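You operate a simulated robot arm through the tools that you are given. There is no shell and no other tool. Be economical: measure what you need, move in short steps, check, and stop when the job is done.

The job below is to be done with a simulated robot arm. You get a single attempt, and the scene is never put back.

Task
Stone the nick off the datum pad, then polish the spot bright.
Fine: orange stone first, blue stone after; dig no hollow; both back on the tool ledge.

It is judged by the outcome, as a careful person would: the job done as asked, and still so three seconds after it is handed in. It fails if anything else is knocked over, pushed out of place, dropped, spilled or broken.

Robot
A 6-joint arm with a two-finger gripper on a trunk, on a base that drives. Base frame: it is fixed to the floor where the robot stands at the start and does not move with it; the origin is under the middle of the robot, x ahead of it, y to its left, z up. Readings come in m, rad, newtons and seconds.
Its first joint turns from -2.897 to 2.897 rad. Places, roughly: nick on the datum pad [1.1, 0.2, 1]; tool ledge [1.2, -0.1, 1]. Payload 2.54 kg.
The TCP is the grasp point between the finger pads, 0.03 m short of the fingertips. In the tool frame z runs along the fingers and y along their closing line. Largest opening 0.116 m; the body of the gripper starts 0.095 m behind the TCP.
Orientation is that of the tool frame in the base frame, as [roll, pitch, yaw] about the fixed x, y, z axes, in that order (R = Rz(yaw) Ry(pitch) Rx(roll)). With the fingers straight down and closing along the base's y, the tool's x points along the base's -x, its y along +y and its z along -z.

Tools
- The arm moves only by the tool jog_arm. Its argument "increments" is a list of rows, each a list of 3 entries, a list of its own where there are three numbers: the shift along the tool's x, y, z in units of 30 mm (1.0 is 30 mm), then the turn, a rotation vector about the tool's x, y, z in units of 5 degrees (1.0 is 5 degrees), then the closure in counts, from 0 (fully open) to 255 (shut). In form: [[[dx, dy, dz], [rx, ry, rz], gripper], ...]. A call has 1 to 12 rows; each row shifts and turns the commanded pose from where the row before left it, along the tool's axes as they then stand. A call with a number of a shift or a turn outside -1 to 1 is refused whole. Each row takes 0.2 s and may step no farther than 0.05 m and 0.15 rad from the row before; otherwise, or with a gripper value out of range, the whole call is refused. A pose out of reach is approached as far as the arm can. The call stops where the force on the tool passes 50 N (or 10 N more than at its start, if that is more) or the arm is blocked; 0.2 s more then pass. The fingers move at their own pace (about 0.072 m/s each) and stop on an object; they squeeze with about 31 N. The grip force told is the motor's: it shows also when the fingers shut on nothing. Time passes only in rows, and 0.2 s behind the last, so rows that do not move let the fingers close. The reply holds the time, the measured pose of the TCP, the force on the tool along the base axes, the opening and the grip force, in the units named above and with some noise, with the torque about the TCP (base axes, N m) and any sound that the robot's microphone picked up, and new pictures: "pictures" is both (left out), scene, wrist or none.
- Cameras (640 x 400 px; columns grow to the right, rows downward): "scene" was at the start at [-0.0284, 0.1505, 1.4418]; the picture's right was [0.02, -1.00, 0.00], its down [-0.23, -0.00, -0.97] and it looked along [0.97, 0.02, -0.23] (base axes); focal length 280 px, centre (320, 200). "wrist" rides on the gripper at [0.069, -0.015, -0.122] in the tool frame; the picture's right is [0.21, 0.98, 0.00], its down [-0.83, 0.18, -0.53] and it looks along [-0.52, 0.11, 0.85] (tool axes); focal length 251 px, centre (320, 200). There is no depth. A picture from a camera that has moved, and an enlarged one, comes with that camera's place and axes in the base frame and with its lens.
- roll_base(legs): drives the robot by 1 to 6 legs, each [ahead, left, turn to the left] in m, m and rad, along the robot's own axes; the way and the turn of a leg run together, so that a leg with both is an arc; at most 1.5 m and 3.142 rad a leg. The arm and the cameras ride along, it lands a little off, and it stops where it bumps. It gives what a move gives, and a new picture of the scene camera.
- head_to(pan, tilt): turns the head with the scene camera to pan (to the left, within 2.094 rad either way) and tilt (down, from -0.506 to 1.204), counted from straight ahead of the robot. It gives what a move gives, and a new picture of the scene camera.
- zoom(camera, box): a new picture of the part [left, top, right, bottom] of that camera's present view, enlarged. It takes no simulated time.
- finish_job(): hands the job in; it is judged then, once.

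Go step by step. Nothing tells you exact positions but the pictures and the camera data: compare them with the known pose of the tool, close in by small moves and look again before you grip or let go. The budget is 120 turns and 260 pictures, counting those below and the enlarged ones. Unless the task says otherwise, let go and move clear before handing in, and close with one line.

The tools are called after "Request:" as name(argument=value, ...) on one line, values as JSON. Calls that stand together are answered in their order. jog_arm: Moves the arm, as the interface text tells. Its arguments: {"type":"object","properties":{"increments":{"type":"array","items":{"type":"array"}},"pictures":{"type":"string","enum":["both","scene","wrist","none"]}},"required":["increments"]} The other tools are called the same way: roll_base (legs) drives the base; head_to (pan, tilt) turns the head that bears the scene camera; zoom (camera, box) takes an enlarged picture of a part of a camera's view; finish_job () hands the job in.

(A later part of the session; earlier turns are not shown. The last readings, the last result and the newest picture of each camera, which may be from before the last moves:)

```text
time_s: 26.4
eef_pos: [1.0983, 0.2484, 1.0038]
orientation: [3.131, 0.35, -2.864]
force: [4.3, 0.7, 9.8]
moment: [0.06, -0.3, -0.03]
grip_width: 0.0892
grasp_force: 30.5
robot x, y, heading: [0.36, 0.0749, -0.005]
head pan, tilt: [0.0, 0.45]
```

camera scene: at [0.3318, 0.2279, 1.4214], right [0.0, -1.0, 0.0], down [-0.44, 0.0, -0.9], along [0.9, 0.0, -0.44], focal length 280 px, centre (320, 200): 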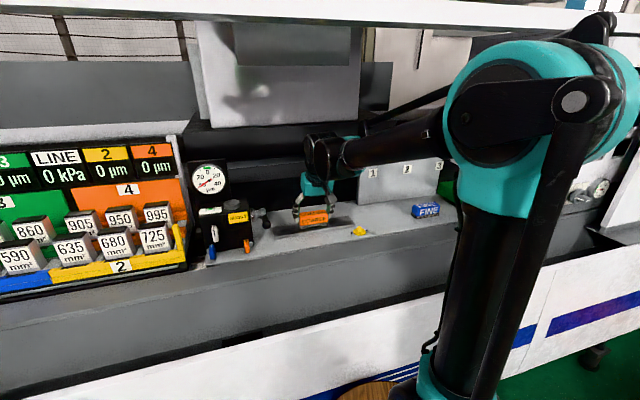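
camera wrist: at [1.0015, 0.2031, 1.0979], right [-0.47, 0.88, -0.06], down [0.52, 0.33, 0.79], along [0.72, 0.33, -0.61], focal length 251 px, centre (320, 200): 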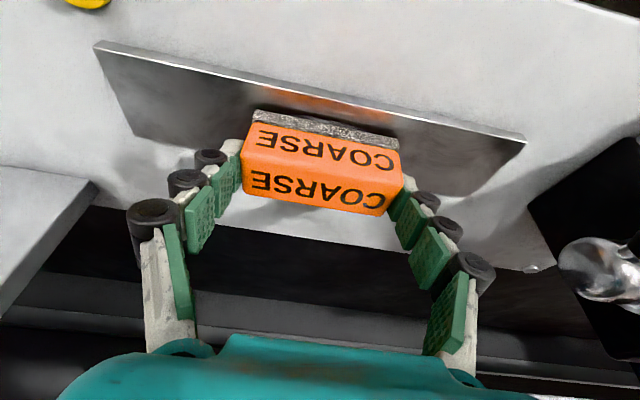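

A light pressure of about 10 N now. I'll do a first short set of level strokes along the pad and listen.

Request:
jog_arm(increments=[[[0.0014, 0.4, 0.0038], [0, 0, 0], 255], [[0.0014, 0.4, 0.0038], [0, 0, 0], 255], [[-0.0014, -0.4, -0.0038], [0, 0, 0], 255], [[-0.0014, -0.4, -0.0038], [0, 0, 0], 255], [[-0.0014, -0.4, -0.0038], [0, 0, 0], 255], [[-0.0014, -0.4, -0.0038], [0, 0, 0], 255], [[0.0014, 0.4, 0.0038], [0, 0, 0], 255], [[0.0014, 0.4, 0.0038], [0, 0, 0], 255]], pictures="scene")

Request:
zoom(camera="scene", box=[260, 180, 380, 255])

```text
time_s: 28.2
eef_pos: [1.0996, 0.2486, 1.003]
orientation: [3.134, 0.349, -2.863]
force: [-0.8, 0.0, -0.9]
moment: [-0.02, -0.03, -0.01]
grip_width: 0.0894
grasp_force: 31.2
robot x, y, heading: [0.3618, 0.0777, -0.002]
head pan, tilt: [0.0, 0.45]
camera scene: at [0.3319, 0.2279, 1.4215], right [0.0, -1.0, 0.0], down [-0.44, 0.0, -0.9], along [0.9, 0.0, -0.44], focal length 280 px, centre (320, 200)
```

scene: 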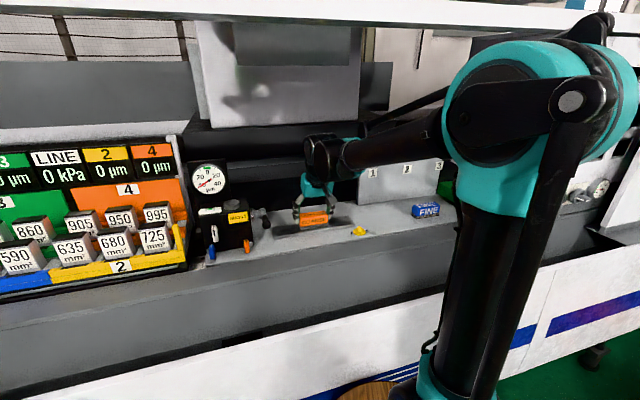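

```text
5.33 times, centred on (320, 218) of scene
camera zoom: at [0.3319, 0.2279, 1.4215], right [0.0, -1.0, 0.0], down [-0.44, 0.0, -0.9], along [0.9, 0.0, -0.44], focal length 1494 px, centre (320, 107)
```

zoom: 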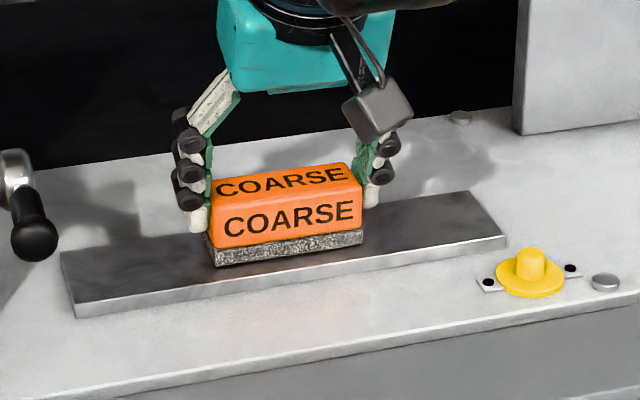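

The force has dropped to nothing, so the burr may have worn down or the stone settled. I'll lift and inspect the spot.

Request:
jog_arm(increments=[[[-0.33, 0, -0.92], [0, 0, 0], 255], [[-0.2, 0, -0.5], [0, 0, 0], 255]], pictures="none")

Request:
zoom(camera="wrist", box=[200, 30, 440, 180])

Request:
zoom(camera="scene", box=[260, 180, 380, 255])

```text
time_s: 28.8
eef_pos: [1.099, 0.2465, 1.0495]
orientation: [3.132, 0.349, -2.861]
force: [0.0, -0.1, -1.5]
moment: [0.0, -0.01, 0.0]
grip_width: 0.089
grasp_force: 31.5
robot x, y, heading: [0.361, 0.0781, 0.0]
head pan, tilt: [0.0, 0.45]
```

```text
2.67 times, centred on (320, 105) of wrist
camera zoom: at [1.0014, 0.2025, 1.1399], right [-0.47, 0.88, -0.06], down [0.52, 0.33, 0.79], along [0.71, 0.33, -0.61], focal length 670 px, centre (320, 453)
```

zoom: 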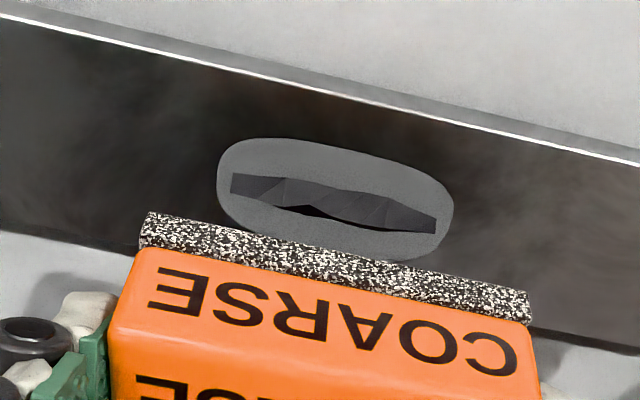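

```text
5.33 times, centred on (320, 218) of scene
camera zoom: at [0.3318, 0.2279, 1.4214], right [0.0, -1.0, 0.0], down [-0.44, 0.0, -0.9], along [0.9, 0.0, -0.44], focal length 1494 px, centre (320, 107)
```

zoom: 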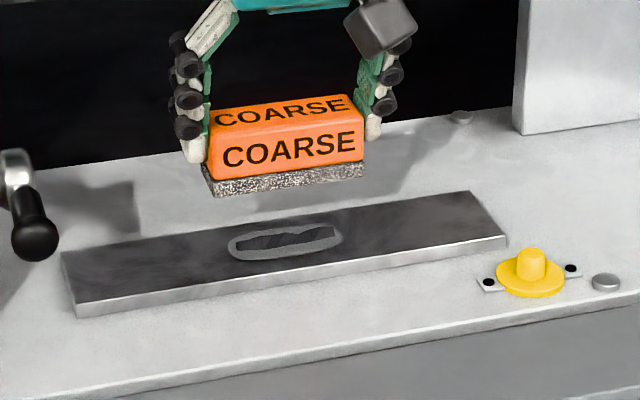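

The nick's dark ridge is still there, so more strokes are needed. I'll set the stone back down and stone in measured, light passes.

Request:
jog_arm(increments=[[[0.2, 0, 0.5], [0, 0, 0], 255], [[0.33, 0, 0.92], [0, 0, 0], 255], [[0, 0, 0], [0, 0, 0], 255]], pictures="none")

Request:
jog_arm(increments=[[[0.0046, 0, 0.0125], [0, 0, 0], 255], [[0, 0, 0], [0, 0, 0], 255]], pictures="none")

```text
time_s: 29.6
eef_pos: [1.0988, 0.2492, 1.0033]
orientation: [3.132, 0.348, -2.864]
force: [-0.2, 0.0, -0.4]
moment: [0.04, -0.02, -0.01]
grip_width: 0.0893
grasp_force: 30.6
robot x, y, heading: [0.3602, 0.0801, 0.001]
head pan, tilt: [0.0, 0.45]
```

```text
time_s: 30.2
eef_pos: [1.0997, 0.2486, 1.0038]
orientation: [3.13, 0.348, -2.861]
force: [0.4, -0.8, -1.3]
moment: [-0.03, 0.0, 0.0]
grip_width: 0.0891
grasp_force: 31.3
robot x, y, heading: [0.3617, 0.0789, -0.008]
head pan, tilt: [0.0, 0.45]
```

Request:
jog_arm(increments=[[[0.0046, 0, 0.0125], [0, 0, 0], 255], [[0, 0, 0], [0, 0, 0], 255]], pictures="none")

Request:
jog_arm(increments=[[[0.0046, 0, 0.0125], [0, 0, 0], 255], [[0, 0, 0], [0, 0, 0], 255]], pictures="none")

```text
time_s: 30.8
eef_pos: [1.0975, 0.2491, 1.0025]
orientation: [3.133, 0.35, -2.862]
force: [1.0, -0.4, 15.1]
moment: [-0.28, -0.13, 0.05]
grip_width: 0.0892
grasp_force: 31.0
robot x, y, heading: [0.3593, 0.0774, -0.002]
head pan, tilt: [0.0, 0.45]
```

```text
time_s: 31.4
eef_pos: [1.1004, 0.2485, 1.003]
orientation: [3.131, 0.352, -2.861]
force: [3.7, -1.7, 25.6]
moment: [-0.14, -0.28, 0.05]
grip_width: 0.0893
grasp_force: 30.7
robot x, y, heading: [0.3648, 0.0789, -0.003]
head pan, tilt: [0.0, 0.45]
```

Request:
jog_arm(increments=[[[0.0014, 0.4, 0.0038], [0, 0, 0], 255], [[0.0014, 0.4, 0.0038], [0, 0, 0], 255]], pictures="none")

Request:
jog_arm(increments=[[[-0.0014, -0.4, -0.0038], [0, 0, 0], 255], [[-0.0014, -0.4, -0.0038], [0, 0, 0], 255], [[-0.0014, -0.4, -0.0038], [0, 0, 0], 255], [[-0.0014, -0.4, -0.0038], [0, 0, 0], 255]], pictures="none")

Request:
jog_arm(increments=[[[0.0014, 0.4, 0.0038], [0, 0, 0], 255], [[0.0014, 0.4, 0.0038], [0, 0, 0], 255]], pictures="none")

```text
time_s: 32.0
eef_pos: [1.0929, 0.272, 1.0036]
orientation: [3.13, 0.349, -2.861]
force: [0.2, -2.2, 3.9]
moment: [-0.34, -0.18, -0.06]
grip_width: 0.0894
grasp_force: 30.9
robot x, y, heading: [0.3589, 0.0764, 0.001]
head pan, tilt: [0.0, 0.45]
```

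```text
time_s: 33.0
eef_pos: [1.1079, 0.2248, 1.0029]
orientation: [3.131, 0.35, -2.864]
force: [-0.2, 0.2, -1.4]
moment: [0.01, -0.01, -0.02]
grip_width: 0.089
grasp_force: 30.7
robot x, y, heading: [0.357, 0.0771, 0.001]
head pan, tilt: [0.0, 0.45]
```

```text
time_s: 33.6
eef_pos: [1.1002, 0.2478, 1.0026]
orientation: [3.133, 0.349, -2.862]
force: [-0.3, 0.9, 0.2]
moment: [-0.01, -0.02, 0.01]
grip_width: 0.089
grasp_force: 31.0
robot x, y, heading: [0.3595, 0.0778, -0.001]
head pan, tilt: [0.0, 0.45]
```

Request:
jog_arm(increments=[[[-0.33, 0, -0.92], [0, 0, 0], 255], [[-0.2, 0, -0.5], [0, 0, 0], 255]], pictures="none")

Request:
zoom(camera="wrist", box=[200, 30, 440, 180])

```text
time_s: 34.2
eef_pos: [1.0995, 0.2463, 1.0473]
orientation: [3.131, 0.349, -2.864]
force: [0.0, -0.1, -1.4]
moment: [0.05, -0.01, -0.02]
grip_width: 0.089
grasp_force: 31.3
robot x, y, heading: [0.3592, 0.0791, -0.003]
head pan, tilt: [0.0, 0.45]
```

```text
2.67 times, centred on (320, 105) of wrist
camera zoom: at [1.0026, 0.2025, 1.1376], right [-0.47, 0.88, -0.06], down [0.52, 0.33, 0.79], along [0.71, 0.33, -0.61], focal length 670 px, centre (320, 453)
```

zoom: 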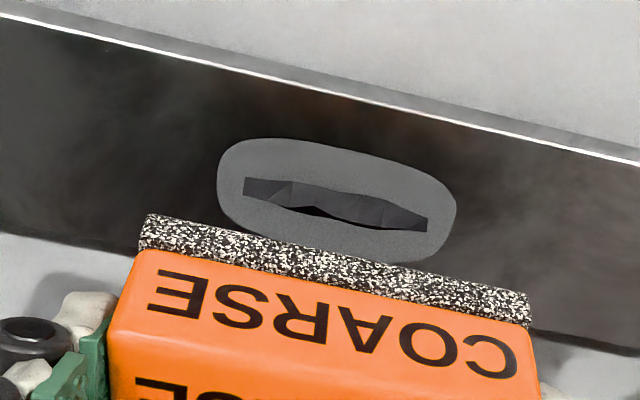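

The ridge has grown shorter, so the stoning works. I'll go on with light passes of small feed.

Request:
jog_arm(increments=[[[0.2, 0, 0.5], [0, 0, 0], 255], [[0.33, 0, 0.92], [0, 0, 0], 255], [[0, 0, 0], [0, 0, 0], 255], [[0.0046, 0, 0.0125], [0, 0, 0], 255], [[0, 0, 0], [0, 0, 0], 255]], pictures="none")

Request:
jog_arm(increments=[[[0.0014, 0.4, 0.0038], [0, 0, 0], 255], [[0.0014, 0.4, 0.0038], [0, 0, 0], 255], [[-0.0014, -0.4, -0.0038], [0, 0, 0], 255], [[-0.0014, -0.4, -0.0038], [0, 0, 0], 255], [[-0.0014, -0.4, -0.0038], [0, 0, 0], 255], [[-0.0014, -0.4, -0.0038], [0, 0, 0], 255], [[0.0014, 0.4, 0.0038], [0, 0, 0], 255], [[0.0014, 0.4, 0.0038], [0, 0, 0], 255]], pictures="none")

Request:
jog_arm(increments=[[[0.0046, 0, 0.0125], [0, 0, 0], 255], [[0, 0, 0], [0, 0, 0], 255]], pictures="none")

```text
time_s: 35.4
eef_pos: [1.0994, 0.2482, 1.0025]
orientation: [3.132, 0.349, -2.861]
force: [-1.7, -2.9, 8.6]
moment: [-0.34, -0.11, -0.1]
grip_width: 0.0891
grasp_force: 30.7
robot x, y, heading: [0.3624, 0.0785, -0.004]
head pan, tilt: [0.0, 0.45]
```

```text
time_s: 37.2
eef_pos: [1.1005, 0.2482, 1.0023]
orientation: [3.133, 0.351, -2.863]
force: [3.2, -9.3, 25.1]
moment: [-0.42, -0.29, 0.1]
grip_width: 0.0893
grasp_force: 31.2
robot x, y, heading: [0.3599, 0.0773, 0.001]
head pan, tilt: [0.0, 0.45]
```

```text
time_s: 37.8
eef_pos: [1.0992, 0.2492, 1.0004]
orientation: [3.132, 0.351, -2.862]
force: [5.7, -8.2, 24.3]
moment: [-0.46, -0.4, -0.04]
grip_width: 0.0895
grasp_force: 30.5
robot x, y, heading: [0.3645, 0.0807, 0.001]
head pan, tilt: [0.0, 0.45]
```

Request:
jog_arm(increments=[[[-0.0046, 0, -0.0125], [0, 0, 0], 255], [[0.0014, 0.4, 0.0038], [0, 0, 0], 255], [[0.0014, 0.4, 0.0038], [0, 0, 0], 255], [[-0.0014, -0.4, -0.0038], [0, 0, 0], 255], [[-0.0014, -0.4, -0.0038], [0, 0, 0], 255], [[-0.0014, -0.4, -0.0038], [0, 0, 0], 255], [[-0.0014, -0.4, -0.0038], [0, 0, 0], 255], [[0.0014, 0.4, 0.0038], [0, 0, 0], 255], [[0.0014, 0.4, 0.0038], [0, 0, 0], 255]], pictures="none")

Request:
jog_arm(increments=[[[-0.33, 0, -0.92], [0, 0, 0], 255], [[-0.2, 0, -0.5], [0, 0, 0], 255]], pictures="none")

Request:
zoom(camera="wrist", box=[200, 30, 440, 180])

```text
time_s: 39.8
eef_pos: [1.099, 0.2465, 1.0026]
orientation: [3.132, 0.35, -2.861]
force: [2.3, -5.1, 13.2]
moment: [0.34, 0.03, 0.0]
grip_width: 0.0889
grasp_force: 31.0
robot x, y, heading: [0.3642, 0.0769, -0.003]
head pan, tilt: [0.0, 0.45]
```

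```text
time_s: 40.4
eef_pos: [1.0981, 0.2473, 1.0472]
orientation: [3.132, 0.348, -2.863]
force: [-0.7, -0.2, -2.2]
moment: [0.0, -0.01, 0.02]
grip_width: 0.0893
grasp_force: 31.2
robot x, y, heading: [0.3595, 0.0754, -0.005]
head pan, tilt: [0.0, 0.45]
```

```text
2.67 times, centred on (320, 105) of wrist
camera zoom: at [1.001, 0.2031, 1.1368], right [-0.47, 0.88, -0.06], down [0.52, 0.33, 0.79], along [0.71, 0.33, -0.61], focal length 670 px, centre (320, 453)
```

zoom: 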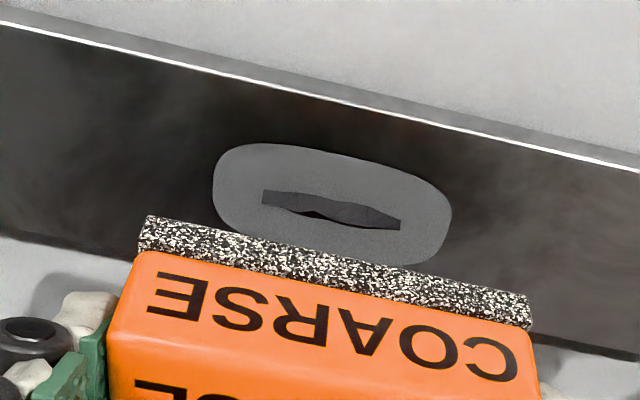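

The ridge is clearly shrinking (about a third gone). I'll do another set at the same level, then check.

Request:
jog_arm(increments=[[[0.2, 0, 0.5], [0, 0, 0], 255], [[0.33, 0, 0.92], [0, 0, 0], 255], [[0, 0, 0], [0, 0, 0], 255]], pictures="none")

Request:
jog_arm(increments=[[[0.0014, 0.4, 0.0038], [0, 0, 0], 255], [[0.0014, 0.4, 0.0038], [0, 0, 0], 255], [[-0.0014, -0.4, -0.0038], [0, 0, 0], 255], [[-0.0014, -0.4, -0.0038], [0, 0, 0], 255], [[-0.0014, -0.4, -0.0038], [0, 0, 0], 255], [[-0.0014, -0.4, -0.0038], [0, 0, 0], 255], [[0.0014, 0.4, 0.0038], [0, 0, 0], 255], [[0.0014, 0.4, 0.0038], [0, 0, 0], 255]], pictures="none")

Request:
jog_arm(increments=[[[-0.33, 0, -0.92], [0, 0, 0], 255], [[-0.2, 0, -0.5], [0, 0, 0], 255]], pictures="none")

Request:
zoom(camera="wrist", box=[200, 30, 440, 180])

```text
time_s: 41.2
eef_pos: [1.0968, 0.2458, 1.0005]
orientation: [3.133, 0.351, -2.86]
force: [4.9, 0.7, 25.3]
moment: [0.04, -0.32, 0.04]
grip_width: 0.0897
grasp_force: 30.9
robot x, y, heading: [0.3616, 0.0828, -0.002]
head pan, tilt: [0.0, 0.45]
```

```text
time_s: 43.0
eef_pos: [1.0982, 0.2484, 1.0003]
orientation: [3.131, 0.349, -2.862]
force: [0.0, 1.0, 0.0]
moment: [-0.01, 0.01, -0.01]
grip_width: 0.0891
grasp_force: 31.4
robot x, y, heading: [0.3607, 0.0757, -0.004]
head pan, tilt: [0.0, 0.45]
```

```text
time_s: 43.6
eef_pos: [1.0981, 0.2487, 1.048]
orientation: [3.131, 0.35, -2.861]
force: [-0.7, 0.2, -0.8]
moment: [-0.02, 0.0, 0.01]
grip_width: 0.0891
grasp_force: 31.0
robot x, y, heading: [0.3607, 0.0795, 0.0]
head pan, tilt: [0.0, 0.45]
```

```text
2.67 times, centred on (320, 105) of wrist
camera zoom: at [1.0006, 0.2033, 1.1382], right [-0.47, 0.88, -0.06], down [0.52, 0.33, 0.79], along [0.71, 0.33, -0.61], focal length 670 px, centre (320, 453)
```

zoom: 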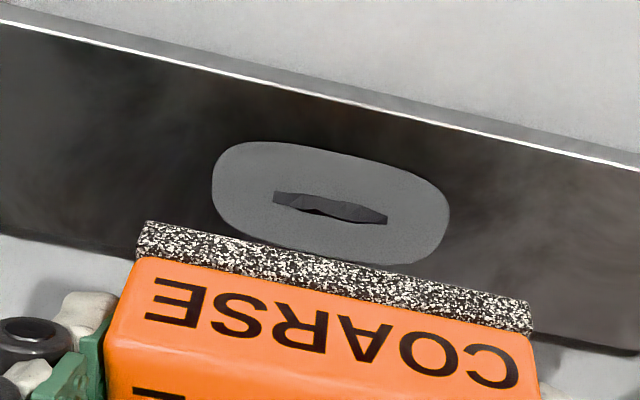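

The ridge is down to about half its length. The stone shifted very slightly in the grip at 25 N, so I'll keep the feed gentler.

Request:
jog_arm(increments=[[[0.2, 0, 0.5], [0, 0, 0], 255], [[0.33, 0, 0.92], [0, 0, 0], 255], [[0.0034, 0, 0.0094], [0, 0, 0], 255], [[0, 0, 0], [0, 0, 0], 255]], pictures="none")

Request:
jog_arm(increments=[[[0.0014, 0.4, 0.0038], [0, 0, 0], 255], [[0.0014, 0.4, 0.0038], [0, 0, 0], 255], [[-0.0014, -0.4, -0.0038], [0, 0, 0], 255], [[-0.0014, -0.4, -0.0038], [0, 0, 0], 255], [[-0.0014, -0.4, -0.0038], [0, 0, 0], 255], [[-0.0014, -0.4, -0.0038], [0, 0, 0], 255], [[0.0014, 0.4, 0.0038], [0, 0, 0], 255], [[0.0014, 0.4, 0.0038], [0, 0, 0], 255]], pictures="none")

Request:
jog_arm(increments=[[[0, 0, 0], [0, 0, 0], 255]], pictures="none")

```text
time_s: 44.6
eef_pos: [1.0971, 0.2477, 1.0031]
orientation: [3.131, 0.349, -2.861]
force: [-0.1, 0.4, -1.0]
moment: [-0.03, -0.02, -0.03]
grip_width: 0.0892
grasp_force: 31.1
robot x, y, heading: [0.359, 0.0784, -0.006]
head pan, tilt: [0.0, 0.45]
```

```text
time_s: 46.4
eef_pos: [1.0985, 0.249, 0.9995]
orientation: [3.132, 0.349, -2.862]
force: [-0.6, -0.6, -0.7]
moment: [0.0, -0.01, 0.02]
grip_width: 0.0888
grasp_force: 31.3
robot x, y, heading: [0.3599, 0.0777, -0.003]
head pan, tilt: [0.0, 0.45]
```

```text
time_s: 46.8
eef_pos: [1.0994, 0.2485, 0.9996]
orientation: [3.13, 0.349, -2.863]
force: [-0.4, -0.4, -2.3]
moment: [-0.01, 0.02, 0.02]
grip_width: 0.0892
grasp_force: 30.8
robot x, y, heading: [0.3612, 0.0791, -0.005]
head pan, tilt: [0.0, 0.45]
```

No contact on that pass; I'll feed down in small steps until it touches.

Request:
jog_arm(increments=[[[0.0034, 0, 0.0094], [0, 0, 0], 255], [[0, 0, 0], [0, 0, 0], 255]], pictures="none")

Request:
jog_arm(increments=[[[0.0034, 0, 0.0094], [0, 0, 0], 255], [[0, 0, 0], [0, 0, 0], 255]], pictures="none")

```text
time_s: 47.4
eef_pos: [1.0996, 0.2497, 1.0009]
orientation: [3.132, 0.349, -2.862]
force: [-0.3, 0.4, -1.0]
moment: [-0.01, 0.01, -0.02]
grip_width: 0.0892
grasp_force: 31.0
robot x, y, heading: [0.363, 0.0773, -0.0]
head pan, tilt: [0.0, 0.45]
```

```text
time_s: 48.0
eef_pos: [1.099, 0.2494, 1.0004]
orientation: [3.13, 0.35, -2.863]
force: [0.8, 0.1, -1.4]
moment: [-0.01, -0.04, -0.01]
grip_width: 0.0893
grasp_force: 30.7
robot x, y, heading: [0.3604, 0.0782, -0.001]
head pan, tilt: [0.0, 0.45]
```

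Request:
jog_arm(increments=[[[0.0034, 0, 0.0094], [0, 0, 0], 255], [[0, 0, 0], [0, 0, 0], 255]], pictures="none")

Request:
jog_arm(increments=[[[0.0034, 0, 0.0094], [0, 0, 0], 255], [[0, 0, 0], [0, 0, 0], 255]], pictures="none")

```text
time_s: 48.6
eef_pos: [1.0992, 0.2475, 1.0]
orientation: [3.132, 0.35, -2.862]
force: [-0.8, -0.5, -1.5]
moment: [0.0, 0.01, 0.02]
grip_width: 0.0892
grasp_force: 30.9
robot x, y, heading: [0.3606, 0.0783, -0.001]
head pan, tilt: [0.0, 0.45]
```

```text
time_s: 49.2
eef_pos: [1.0997, 0.2476, 1.0003]
orientation: [3.133, 0.351, -2.862]
force: [1.7, -1.9, 5.2]
moment: [-0.3, -0.26, 0.06]
grip_width: 0.0891
grasp_force: 30.4
robot x, y, heading: [0.3612, 0.0792, 0.003]
head pan, tilt: [0.0, 0.45]
```

Light contact at about 6 N. I'll stroke here with a slight extra feed.

Request:
jog_arm(increments=[[[0.0017, 0, 0.0047], [0, 0, 0], 255], [[0.0014, 0.4, 0.0038], [0, 0, 0], 255], [[0.0014, 0.4, 0.0038], [0, 0, 0], 255], [[-0.0014, -0.4, -0.0038], [0, 0, 0], 255], [[-0.0014, -0.4, -0.0038], [0, 0, 0], 255], [[-0.0014, -0.4, -0.0038], [0, 0, 0], 255], [[-0.0014, -0.4, -0.0038], [0, 0, 0], 255], [[0.0014, 0.4, 0.0038], [0, 0, 0], 255], [[0.0014, 0.4, 0.0038], [0, 0, 0], 255]], pictures="none")

Request:
jog_arm(increments=[[[0.0034, 0, 0.0094], [0, 0, 0], 255], [[0, 0, 0], [0, 0, 0], 255]], pictures="none")

```text
time_s: 51.2
eef_pos: [1.1004, 0.2478, 0.9981]
orientation: [3.132, 0.347, -2.863]
force: [1.4, -4.4, 12.3]
moment: [-0.54, -0.34, -0.08]
grip_width: 0.0892
grasp_force: 30.5
robot x, y, heading: [0.362, 0.0767, -0.003]
head pan, tilt: [0.0, 0.45]
```

```text
time_s: 51.8
eef_pos: [1.0988, 0.2481, 0.9991]
orientation: [3.133, 0.348, -2.862]
force: [1.3, -2.1, 4.5]
moment: [-0.26, -0.18, -0.02]
grip_width: 0.0893
grasp_force: 31.2
robot x, y, heading: [0.3633, 0.0791, 0.0]
head pan, tilt: [0.0, 0.45]
```

Request:
jog_arm(increments=[[[0.0014, 0.4, 0.0038], [0, 0, 0], 255], [[0.0014, 0.4, 0.0038], [0, 0, 0], 255], [[-0.0014, -0.4, -0.0038], [0, 0, 0], 255], [[-0.0014, -0.4, -0.0038], [0, 0, 0], 255], [[-0.0014, -0.4, -0.0038], [0, 0, 0], 255], [[-0.0014, -0.4, -0.0038], [0, 0, 0], 255], [[0.0014, 0.4, 0.0038], [0, 0, 0], 255], [[0.0014, 0.4, 0.0038], [0, 0, 0], 255]], pictures="none")

Request:
jog_arm(increments=[[[-0.33, 0, -0.92], [0, 0, 0], 255], [[-0.2, 0, -0.5], [0, 0, 0], 255]], pictures="none")

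Request:
zoom(camera="wrist", box=[200, 30, 440, 180])

```text
time_s: 53.6
eef_pos: [1.1011, 0.2479, 1.0005]
orientation: [3.133, 0.35, -2.862]
force: [-0.1, -0.3, -0.9]
moment: [0.0, -0.01, 0.0]
grip_width: 0.0892
grasp_force: 30.9
robot x, y, heading: [0.3633, 0.0775, -0.0]
head pan, tilt: [0.0, 0.45]
```

```text
time_s: 54.2
eef_pos: [1.1019, 0.2477, 1.0451]
orientation: [3.131, 0.348, -2.863]
force: [0.7, -0.3, -1.0]
moment: [-0.02, 0.01, 0.01]
grip_width: 0.0888
grasp_force: 31.5
robot x, y, heading: [0.3605, 0.0805, -0.005]
head pan, tilt: [0.0, 0.45]
```

```text
2.67 times, centred on (320, 105) of wrist
camera zoom: at [1.0047, 0.2027, 1.1353], right [-0.47, 0.88, -0.06], down [0.52, 0.33, 0.79], along [0.71, 0.33, -0.61], focal length 670 px, centre (320, 453)
```

zoom: 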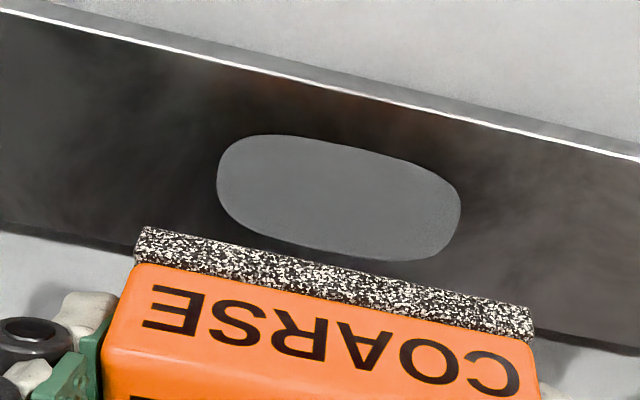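

The ridge looks gone, leaving only an even grey patch. I'll check more closely from both cameras before changing stones.

Request:
zoom(camera="wrist", box=[270, 70, 390, 140])

Request:
zoom(camera="scene", box=[280, 205, 350, 250])

```text
5.33 times, centred on (330, 105) of wrist
camera zoom: at [1.0047, 0.2027, 1.1353], right [-0.47, 0.88, -0.06], down [0.52, 0.33, 0.79], along [0.71, 0.33, -0.61], focal length 1341 px, centre (267, 707)
```

zoom: 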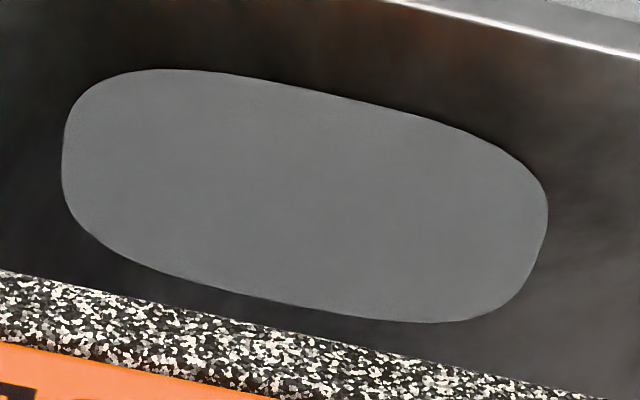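

```text
8.89 times, centred on (315, 228) of scene
camera zoom: at [0.3318, 0.2279, 1.4214], right [0.0, -1.0, 0.0], down [-0.44, 0.0, -0.9], along [0.9, 0.0, -0.44], focal length 2490 px, centre (364, -44)
```

zoom: 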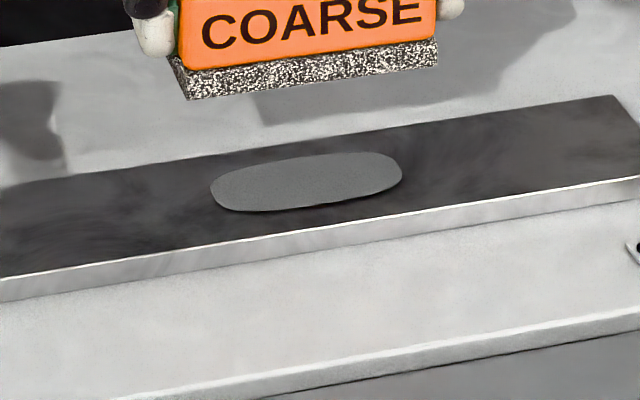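

The nick is off and the patch is flat grey. I'll carry the orange stone back to its place on the ledge.

Request:
jog_arm(increments=[[[0.119, -0.995, -0.0436], [0, 0, 0], 255], [[0.119, -0.995, -0.0436], [0, 0, 0], 255], [[0.119, -0.995, -0.0436], [0, 0, 0], 255], [[0.119, -0.995, -0.0436], [0, 0, 0], 255], [[0.119, -0.995, -0.0436], [0, 0, 0], 255], [[0.119, -0.995, -0.0436], [0, 0, 0], 255], [[0.119, -0.995, -0.0436], [0, 0, 0], 255], [[0.119, -0.995, -0.0436], [0, 0, 0], 255], [[0.228, 0, 0.626], [0, 0, 0], 255], [[0.228, 0, 0.626], [0, 0, 0], 255], [[0, 0, 0], [0, 0, 0], 255]])

Request:
zoom(camera="scene", box=[340, 155, 460, 255])

```text
time_s: 56.6
eef_pos: [1.1384, 0.0091, 1.0003]
orientation: [3.13, 0.349, -2.861]
force: [-0.1, 0.8, -1.0]
moment: [0.01, 0.02, 0.0]
grip_width: 0.0892
grasp_force: 31.5
robot x, y, heading: [0.3568, 0.0805, -0.001]
head pan, tilt: [0.0, 0.45]
camera scene: at [0.3318, 0.2278, 1.4215], right [0.0, -1.0, 0.0], down [-0.44, 0.0, -0.9], along [0.9, 0.0, -0.44], focal length 280 px, centre (320, 200)
camera wrist: at [1.0405, -0.0354, 1.0919], right [-0.47, 0.88, -0.06], down [0.52, 0.33, 0.79], along [0.72, 0.33, -0.61], focal length 251 px, centre (320, 200)
```

scene: 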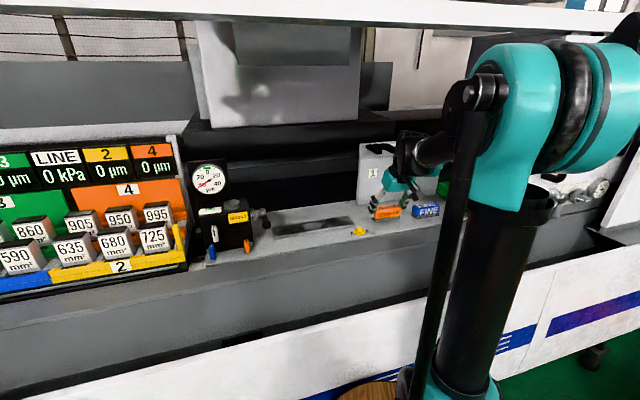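
wrist: 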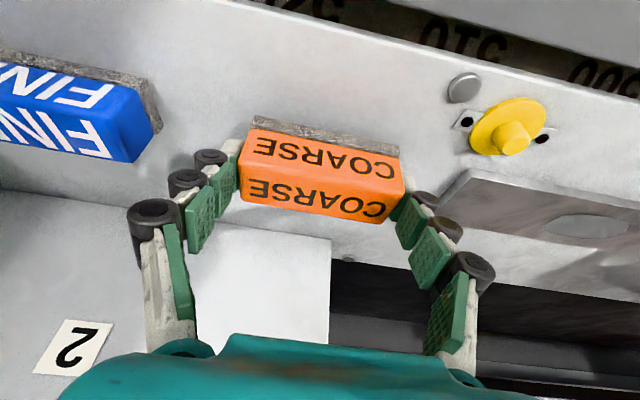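

```text
4.00 times, centred on (400, 205) of scene
camera zoom: at [0.3318, 0.2278, 1.4215], right [0.0, -1.0, 0.0], down [-0.44, 0.0, -0.9], along [0.9, 0.0, -0.44], focal length 1121 px, centre (0, 180)
```

zoom: 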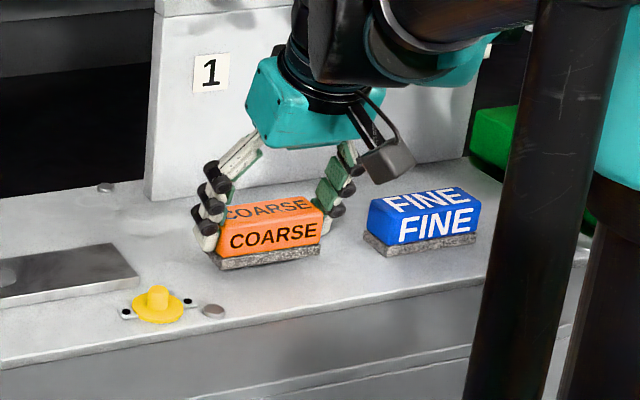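

The stone hovers over its old place. I'll lower it until it touches.

Request:
jog_arm(increments=[[[0.046, 0, 0.125], [0, 0, 0], 255], [[0.023, 0, 0.0626], [0, 0, 0], 255], [[0, 0, 0], [0, 0, 0], 255]], pictures="none")

Request:
jog_arm(increments=[[[0.0114, 0, 0.0313], [0, 0, 0], 255], [[0, 0, 0], [0, 0, 0], 255]], pictures="none")

Request:
jog_arm(increments=[[[0.0114, 0, 0.0313], [0, 0, 0], 255], [[0, 0, 0], [0, 0, 0], 255]], pictures="none")

```text
time_s: 57.4
eef_pos: [1.1384, 0.0108, 0.9977]
orientation: [3.132, 0.35, -2.863]
force: [0.4, -0.1, -1.5]
moment: [0.03, -0.03, 0.04]
grip_width: 0.0891
grasp_force: 31.3
robot x, y, heading: [0.3603, 0.0766, -0.002]
head pan, tilt: [0.0, 0.45]
```

```text
time_s: 58.0
eef_pos: [1.1372, 0.0105, 0.9949]
orientation: [3.13, 0.351, -2.862]
force: [-0.3, -0.4, -1.0]
moment: [0.01, -0.01, 0.04]
grip_width: 0.0895
grasp_force: 31.7
robot x, y, heading: [0.3592, 0.08, -0.002]
head pan, tilt: [0.0, 0.45]
```

```text
time_s: 58.6
eef_pos: [1.1386, 0.0105, 0.9957]
orientation: [3.131, 0.348, -2.862]
force: [-1.4, -0.3, -1.2]
moment: [0.04, -0.03, 0.05]
grip_width: 0.0892
grasp_force: 31.3
robot x, y, heading: [0.3579, 0.0783, -0.004]
head pan, tilt: [0.0, 0.45]
```

Request:
jog_arm(increments=[[[0.0114, 0, 0.0313], [0, 0, 0], 255], [[0.0114, 0, 0.0313], [0, 0, 0], 255], [[0, 0, 0], [0, 0, 0], 255]], pictures="none")

Request:
jog_arm(increments=[[[0.0114, 0, 0.0313], [0, 0, 0], 255], [[0, 0, 0], [0, 0, 0], 255]], pictures="none")

```text
time_s: 59.4
eef_pos: [1.1372, 0.0102, 0.9912]
orientation: [3.131, 0.35, -2.862]
force: [0.0, 0.6, -1.2]
moment: [0.03, -0.01, 0.02]
grip_width: 0.0891
grasp_force: 30.8
robot x, y, heading: [0.3616, 0.0818, -0.004]
head pan, tilt: [0.0, 0.45]
```

```text
time_s: 60.0
eef_pos: [1.1382, 0.01, 0.9907]
orientation: [3.132, 0.348, -2.863]
force: [0.8, 0.3, -1.3]
moment: [0.0, 0.01, -0.03]
grip_width: 0.0893
grasp_force: 31.3
robot x, y, heading: [0.3596, 0.0765, -0.005]
head pan, tilt: [0.0, 0.45]
```

Request:
jog_arm(increments=[[[0.0114, 0, 0.0313], [0, 0, 0], 255], [[0, 0, 0], [0, 0, 0], 255]], pictures="none")

Request:
zoom(camera="scene", box=[350, 180, 430, 240])

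```text
time_s: 60.6
eef_pos: [1.1377, 0.0093, 0.9904]
orientation: [3.131, 0.35, -2.863]
force: [0.5, -0.3, -1.4]
moment: [-0.04, -0.04, 0.03]
grip_width: 0.0889
grasp_force: 30.9
robot x, y, heading: [0.3606, 0.0765, -0.004]
head pan, tilt: [0.0, 0.45]
```

```text
6.67 times, centred on (390, 210) of scene
camera zoom: at [0.3318, 0.2278, 1.4215], right [0.0, -1.0, 0.0], down [-0.44, 0.0, -0.9], along [0.9, 0.0, -0.44], focal length 1868 px, centre (-147, 133)
```

zoom: 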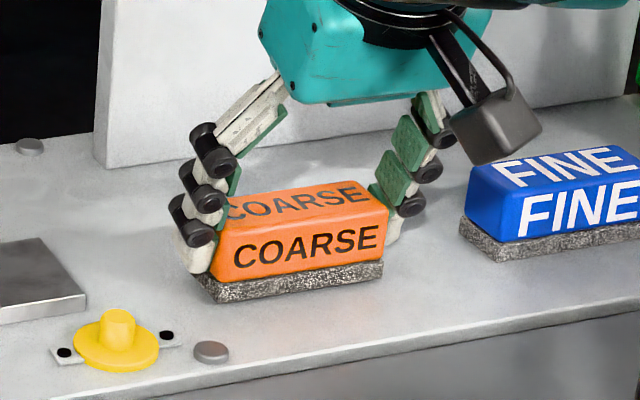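

Request:
jog_arm(increments=[[[0.0114, 0, 0.0313], [0, 0, 0], 255], [[0, 0, 0], [0, 0, 0], 255]], pictures="none")

Request:
jog_arm(increments=[[[0.0114, 0, 0.0313], [0, 0, 0], 255], [[0, 0, 0], [0, 0, 0], 255]], pictures="none")

```text
time_s: 61.2
eef_pos: [1.1376, 0.011, 0.9901]
orientation: [3.131, 0.35, -2.862]
force: [-0.4, 0.1, -1.0]
moment: [0.01, 0.01, -0.01]
grip_width: 0.0893
grasp_force: 30.9
robot x, y, heading: [0.3606, 0.0766, -0.002]
head pan, tilt: [0.0, 0.45]
```

```text
time_s: 61.8
eef_pos: [1.1374, 0.0118, 0.988]
orientation: [3.132, 0.349, -2.863]
force: [-1.0, 0.2, -1.7]
moment: [-0.03, -0.01, 0.02]
grip_width: 0.0887
grasp_force: 30.9
robot x, y, heading: [0.3567, 0.0807, -0.004]
head pan, tilt: [0.0, 0.45]
```

Request:
jog_arm(increments=[[[0.0114, 0, 0.0313], [0, 0, 0], 255], [[0, 0, 0], [0, 0, 0], 255]], pictures="none")

Request:
zoom(camera="scene", box=[350, 180, 430, 240])

```text
time_s: 62.4
eef_pos: [1.137, 0.0114, 0.9882]
orientation: [3.131, 0.349, -2.862]
force: [0.1, 0.4, -0.8]
moment: [0.03, -0.01, -0.01]
grip_width: 0.089
grasp_force: 31.1
robot x, y, heading: [0.3591, 0.0804, -0.003]
head pan, tilt: [0.0, 0.45]
```

```text
6.67 times, centred on (390, 210) of scene
camera zoom: at [0.3318, 0.2278, 1.4215], right [0.0, -1.0, 0.0], down [-0.44, 0.0, -0.9], along [0.9, 0.0, -0.44], focal length 1868 px, centre (-147, 133)
```

zoom: 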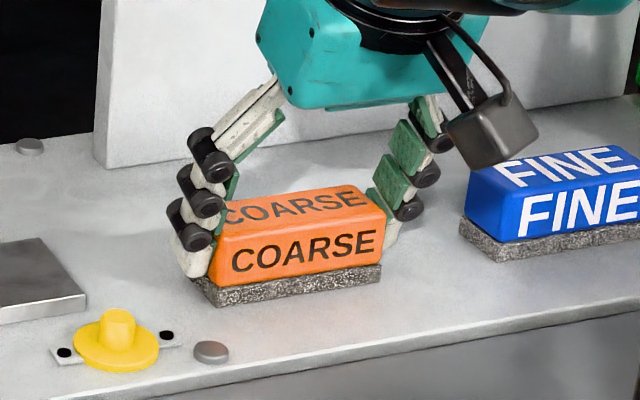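

Request:
jog_arm(increments=[[[0.0114, 0, 0.0313], [0, 0, 0], 255], [[0, 0, 0], [0, 0, 0], 255]], pictures="none")

Request:
jog_arm(increments=[[[0.0114, 0, 0.0313], [0, 0, 0], 255], [[0, 0, 0], [0, 0, 0], 255]], pictures="none")

```text
time_s: 63.0
eef_pos: [1.1369, 0.0097, 0.9882]
orientation: [3.134, 0.349, -2.865]
force: [0.6, -1.5, 3.0]
moment: [-0.23, -0.18, 0.0]
grip_width: 0.0893
grasp_force: 31.2
robot x, y, heading: [0.3631, 0.078, 0.0]
head pan, tilt: [0.0, 0.45]
```

```text
time_s: 63.6
eef_pos: [1.1367, 0.0107, 0.987]
orientation: [3.132, 0.351, -2.861]
force: [3.2, 0.9, 25.5]
moment: [-0.01, -0.26, 0.09]
grip_width: 0.0893
grasp_force: 30.3
robot x, y, heading: [0.3606, 0.0815, 0.002]
head pan, tilt: [0.0, 0.45]
```

The orange stone is firmly down. I'll relieve the pressure, open, and rise straight up.

Request:
jog_arm(increments=[[[-0.008, 0, -0.022], [0, 0, 0], 255], [[0, 0, 0], [0, 0, 0], 120], [[0, 0, 0], [0, 0, 0], 0], [[0, 0, 0], [0, 0, 0], 0], [[-0.34, 0, -0.94], [0, 0, 0], 0], [[-0.34, 0, -0.94], [0, 0, 0], 0]])

Request:
zoom(camera="scene", box=[340, 180, 460, 255])

Request:
zoom(camera="wrist", box=[0, 0, 320, 200])

```text
time_s: 65.0
eef_pos: [1.1359, 0.0116, 1.0478]
orientation: [3.132, 0.35, -2.861]
force: [0.9, 0.1, -1.0]
moment: [0.01, 0.02, 0.02]
grip_width: 0.1163
grasp_force: 0.1
robot x, y, heading: [0.3608, 0.0784, -0.001]
head pan, tilt: [0.0, 0.45]
camera scene: at [0.3319, 0.2278, 1.4215], right [0.0, -1.0, 0.0], down [-0.44, 0.0, -0.9], along [0.9, 0.0, -0.44], focal length 280 px, centre (320, 200)
camera wrist: at [1.0384, -0.033, 1.1387], right [-0.47, 0.88, -0.06], down [0.52, 0.33, 0.79], along [0.72, 0.33, -0.61], focal length 251 px, centre (320, 200)
```

scene: 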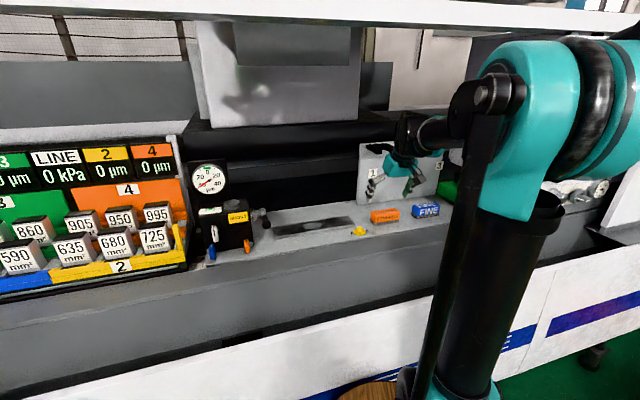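
wrist: 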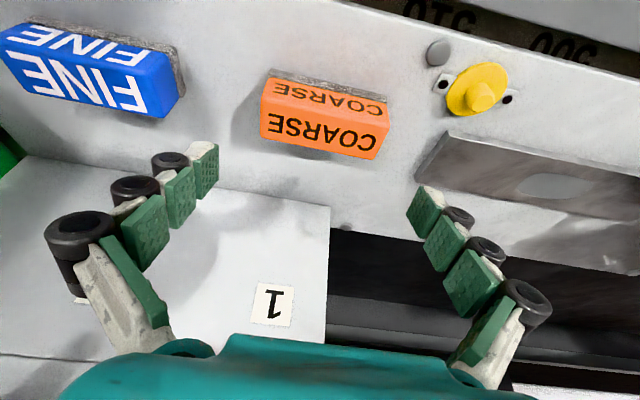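

```text
5.33 times, centred on (400, 218) of scene
camera zoom: at [0.3319, 0.2278, 1.4215], right [0.0, -1.0, 0.0], down [-0.44, 0.0, -0.9], along [0.9, 0.0, -0.44], focal length 1494 px, centre (-107, 107)
```

zoom: 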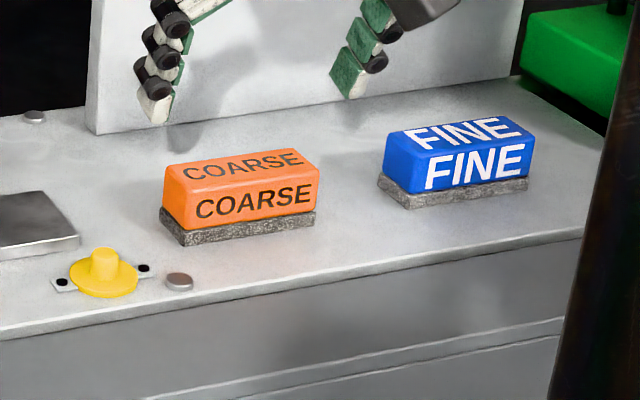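

```text
2.00 times, centred on (160, 100) of wrist
camera zoom: at [1.0384, -0.033, 1.1387], right [-0.47, 0.88, -0.06], down [0.52, 0.33, 0.79], along [0.72, 0.33, -0.61], focal length 503 px, centre (640, 400)
```

zoom: 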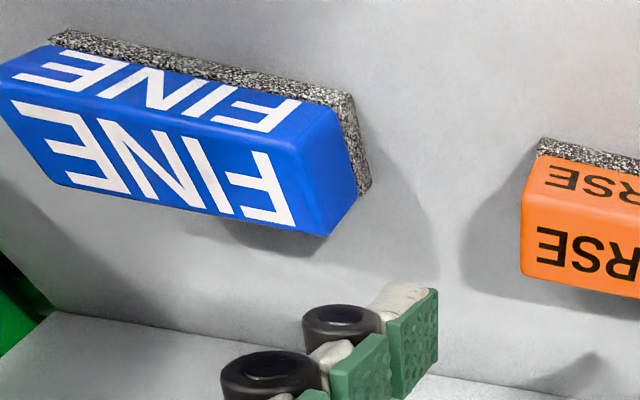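

The orange stone stands back on the ledge. The blue one's grip point comes out near (1.184, -0.138); I'll move over it.

Request:
jog_arm(increments=[[[-0.0255, -0.873, 0.009], [0, 0, 0], 0], [[-0.0255, -0.873, 0.009], [0, 0, 0], 0], [[-0.0255, -0.873, 0.009], [0, 0, 0], 0], [[-0.0255, -0.873, 0.009], [0, 0, 0], 0], [[-0.0255, -0.873, 0.009], [0, 0, 0], 0], [[-0.0255, -0.873, 0.009], [0, 0, 0], 0], [[0, 0, 0], [0, 0, 0], 0]])

Request:
zoom(camera="wrist", box=[160, 40, 480, 240])

```text
time_s: 66.6
eef_pos: [1.1856, -0.1405, 1.0454]
orientation: [3.13, 0.349, -2.863]
force: [0.0, -0.5, 0.4]
moment: [-0.02, 0.02, -0.02]
grip_width: 0.1163
grasp_force: 0.0
robot x, y, heading: [0.3607, 0.0772, -0.004]
head pan, tilt: [0.0, 0.45]
camera scene: at [0.3318, 0.2278, 1.4215], right [0.0, -1.0, 0.0], down [-0.44, 0.0, -0.9], along [0.9, 0.0, -0.44], focal length 280 px, centre (320, 200)
camera wrist: at [1.0879, -0.1846, 1.1366], right [-0.47, 0.88, -0.06], down [0.52, 0.33, 0.79], along [0.71, 0.33, -0.61], focal length 251 px, centre (320, 200)
```

scene: 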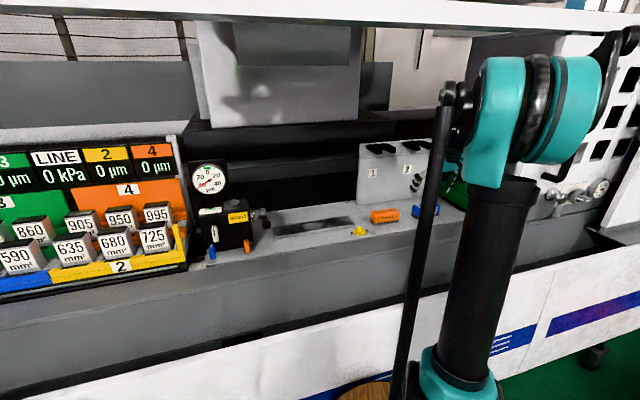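
wrist: 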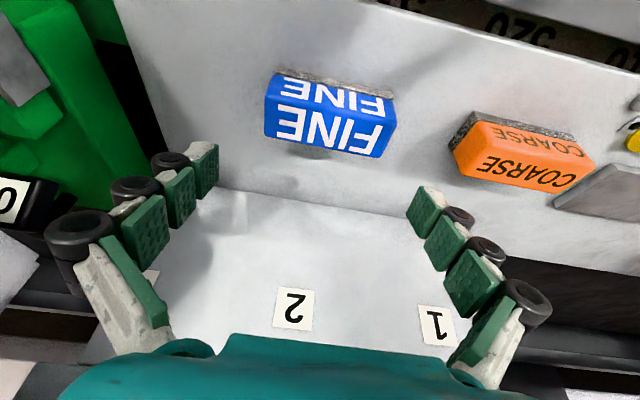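

```text
2.00 times, centred on (320, 140) of wrist
camera zoom: at [1.0879, -0.1846, 1.1366], right [-0.47, 0.88, -0.06], down [0.52, 0.33, 0.79], along [0.71, 0.33, -0.61], focal length 503 px, centre (320, 320)
```

zoom: 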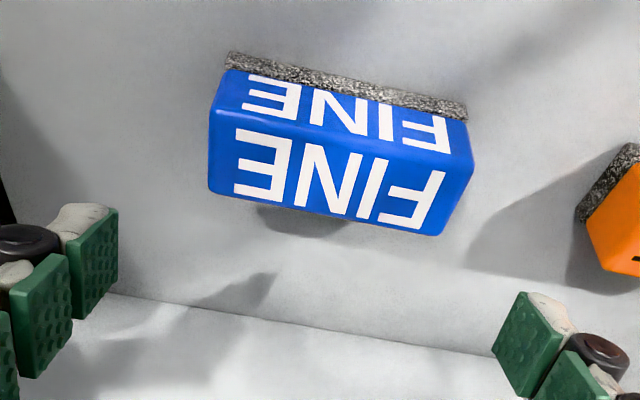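

The alignment matches how I took the orange stone. I'll go down to z 0.992 and check the finger clearance.

Request:
jog_arm(increments=[[[0.306, 0.03, 0.837], [0, 0, 0], 0], [[0.306, 0.03, 0.837], [0, 0, 0], 0], [[0, 0, 0], [0, 0, 0], 0]], pictures="wrist")

```text
time_s: 67.4
eef_pos: [1.1852, -0.1376, 0.9924]
orientation: [3.13, 0.35, -2.86]
force: [0.0, -0.1, -0.8]
moment: [0.01, 0.02, -0.01]
grip_width: 0.116
grasp_force: 0.1
robot x, y, heading: [0.3602, 0.0795, -0.003]
head pan, tilt: [0.0, 0.45]
camera wrist: at [1.0882, -0.182, 1.0822], right [-0.47, 0.88, -0.06], down [0.52, 0.33, 0.79], along [0.71, 0.33, -0.61], focal length 251 px, centre (320, 200)
```

wrist: 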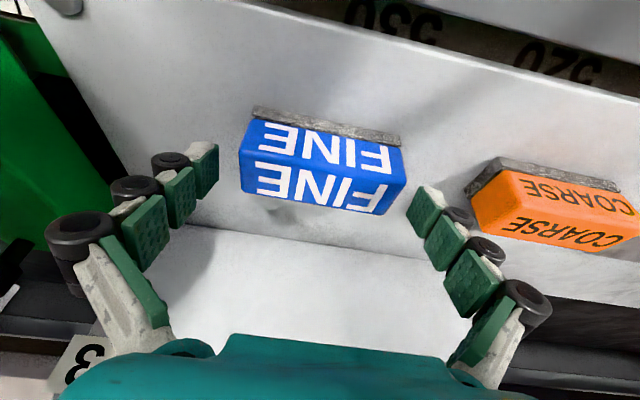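

The fingers straddle the blue stone cleanly. I'll close and lift.

Request:
jog_arm(increments=[[[0, 0, 0], [0, 0, 0], 255], [[0, 0, 0], [0, 0, 0], 255], [[0, 0, 0], [0, 0, 0], 255], [[0, 0, 0], [0, 0, 0], 255]], pictures="none")

Request:
jog_arm(increments=[[[-0.31, 0, -0.83], [0, 0, 0], 255], [[-0.31, 0, -0.83], [0, 0, 0], 255], [[0, 0, 0], [0, 0, 0], 255]])

```text
time_s: 68.4
eef_pos: [1.185, -0.1369, 0.9918]
orientation: [3.131, 0.349, -2.861]
force: [-0.1, -1.9, 4.0]
moment: [-0.12, -0.02, 0.01]
grip_width: 0.0894
grasp_force: 31.3
robot x, y, heading: [0.3628, 0.079, 0.002]
head pan, tilt: [0.0, 0.45]
```

```text
time_s: 69.2
eef_pos: [1.1868, -0.1365, 1.046]
orientation: [3.131, 0.349, -2.863]
force: [0.1, -0.1, -1.0]
moment: [-0.01, 0.0, -0.01]
grip_width: 0.0894
grasp_force: 31.0
robot x, y, heading: [0.359, 0.0778, -0.004]
head pan, tilt: [0.0, 0.45]
camera scene: at [0.3318, 0.2278, 1.4215], right [0.0, -1.0, 0.0], down [-0.44, 0.0, -0.9], along [0.9, 0.0, -0.44], focal length 280 px, centre (320, 200)
camera wrist: at [1.0889, -0.1814, 1.1361], right [-0.47, 0.88, -0.06], down [0.52, 0.33, 0.79], along [0.71, 0.33, -0.61], focal length 251 px, centre (320, 200)
```

scene: 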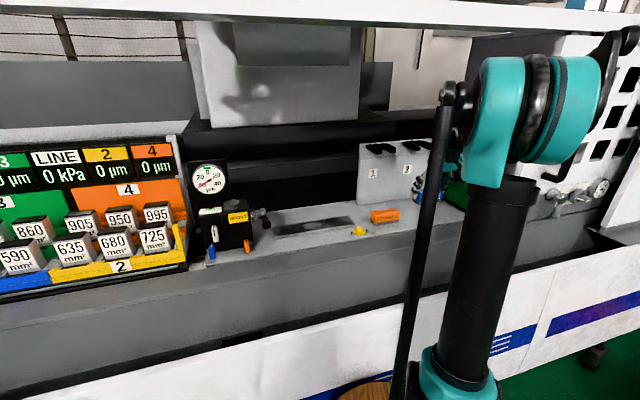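
wrist: 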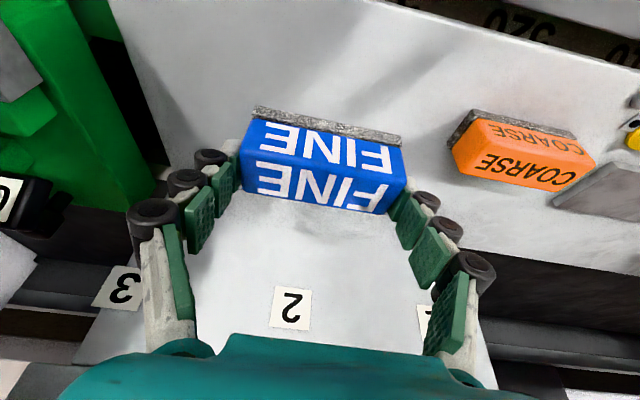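

The blue stone is held. I'll raise it a bit more to clear the orange one and carry it to the pad.

Request:
jog_arm(increments=[[[-0.23, 0, -0.63], [0, 0, 0], 255], [[-0.049, 0.937, 0.018], [0, 0, 0], 255], [[-0.049, 0.937, 0.018], [0, 0, 0], 255], [[-0.049, 0.937, 0.018], [0, 0, 0], 255], [[-0.049, 0.937, 0.018], [0, 0, 0], 255], [[-0.049, 0.937, 0.018], [0, 0, 0], 255], [[-0.049, 0.937, 0.018], [0, 0, 0], 255], [[-0.049, 0.937, 0.018], [0, 0, 0], 255]], pictures="none")

Request:
jog_arm(increments=[[[-0.049, 0.937, 0.018], [0, 0, 0], 255], [[-0.049, 0.937, 0.018], [0, 0, 0], 255], [[-0.049, 0.937, 0.018], [0, 0, 0], 255], [[-0.049, 0.937, 0.018], [0, 0, 0], 255], [[-0.049, 0.937, 0.018], [0, 0, 0], 255], [[-0.049, 0.937, 0.018], [0, 0, 0], 255], [[-0.049, 0.937, 0.018], [0, 0, 0], 255]], pictures="wrist")

```text
time_s: 71.0
eef_pos: [1.1418, 0.0538, 1.0673]
orientation: [3.13, 0.349, -2.863]
force: [0.1, 0.2, -1.3]
moment: [0.02, 0.01, -0.02]
grip_width: 0.0893
grasp_force: 31.2
robot x, y, heading: [0.3595, 0.0797, -0.007]
head pan, tilt: [0.0, 0.45]
```

```text
time_s: 72.6
eef_pos: [1.0967, 0.2463, 1.0684]
orientation: [3.132, 0.349, -2.862]
force: [0.7, -0.1, -2.2]
moment: [-0.01, 0.0, 0.01]
grip_width: 0.0892
grasp_force: 30.5
robot x, y, heading: [0.3621, 0.0772, -0.003]
head pan, tilt: [0.0, 0.45]
camera wrist: at [0.9987, 0.2012, 1.1586], right [-0.47, 0.88, -0.07], down [0.52, 0.33, 0.79], along [0.72, 0.33, -0.61], focal length 251 px, centre (320, 200)
```

wrist: 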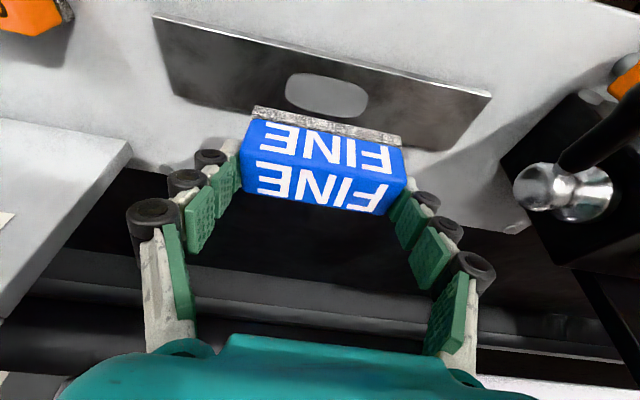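

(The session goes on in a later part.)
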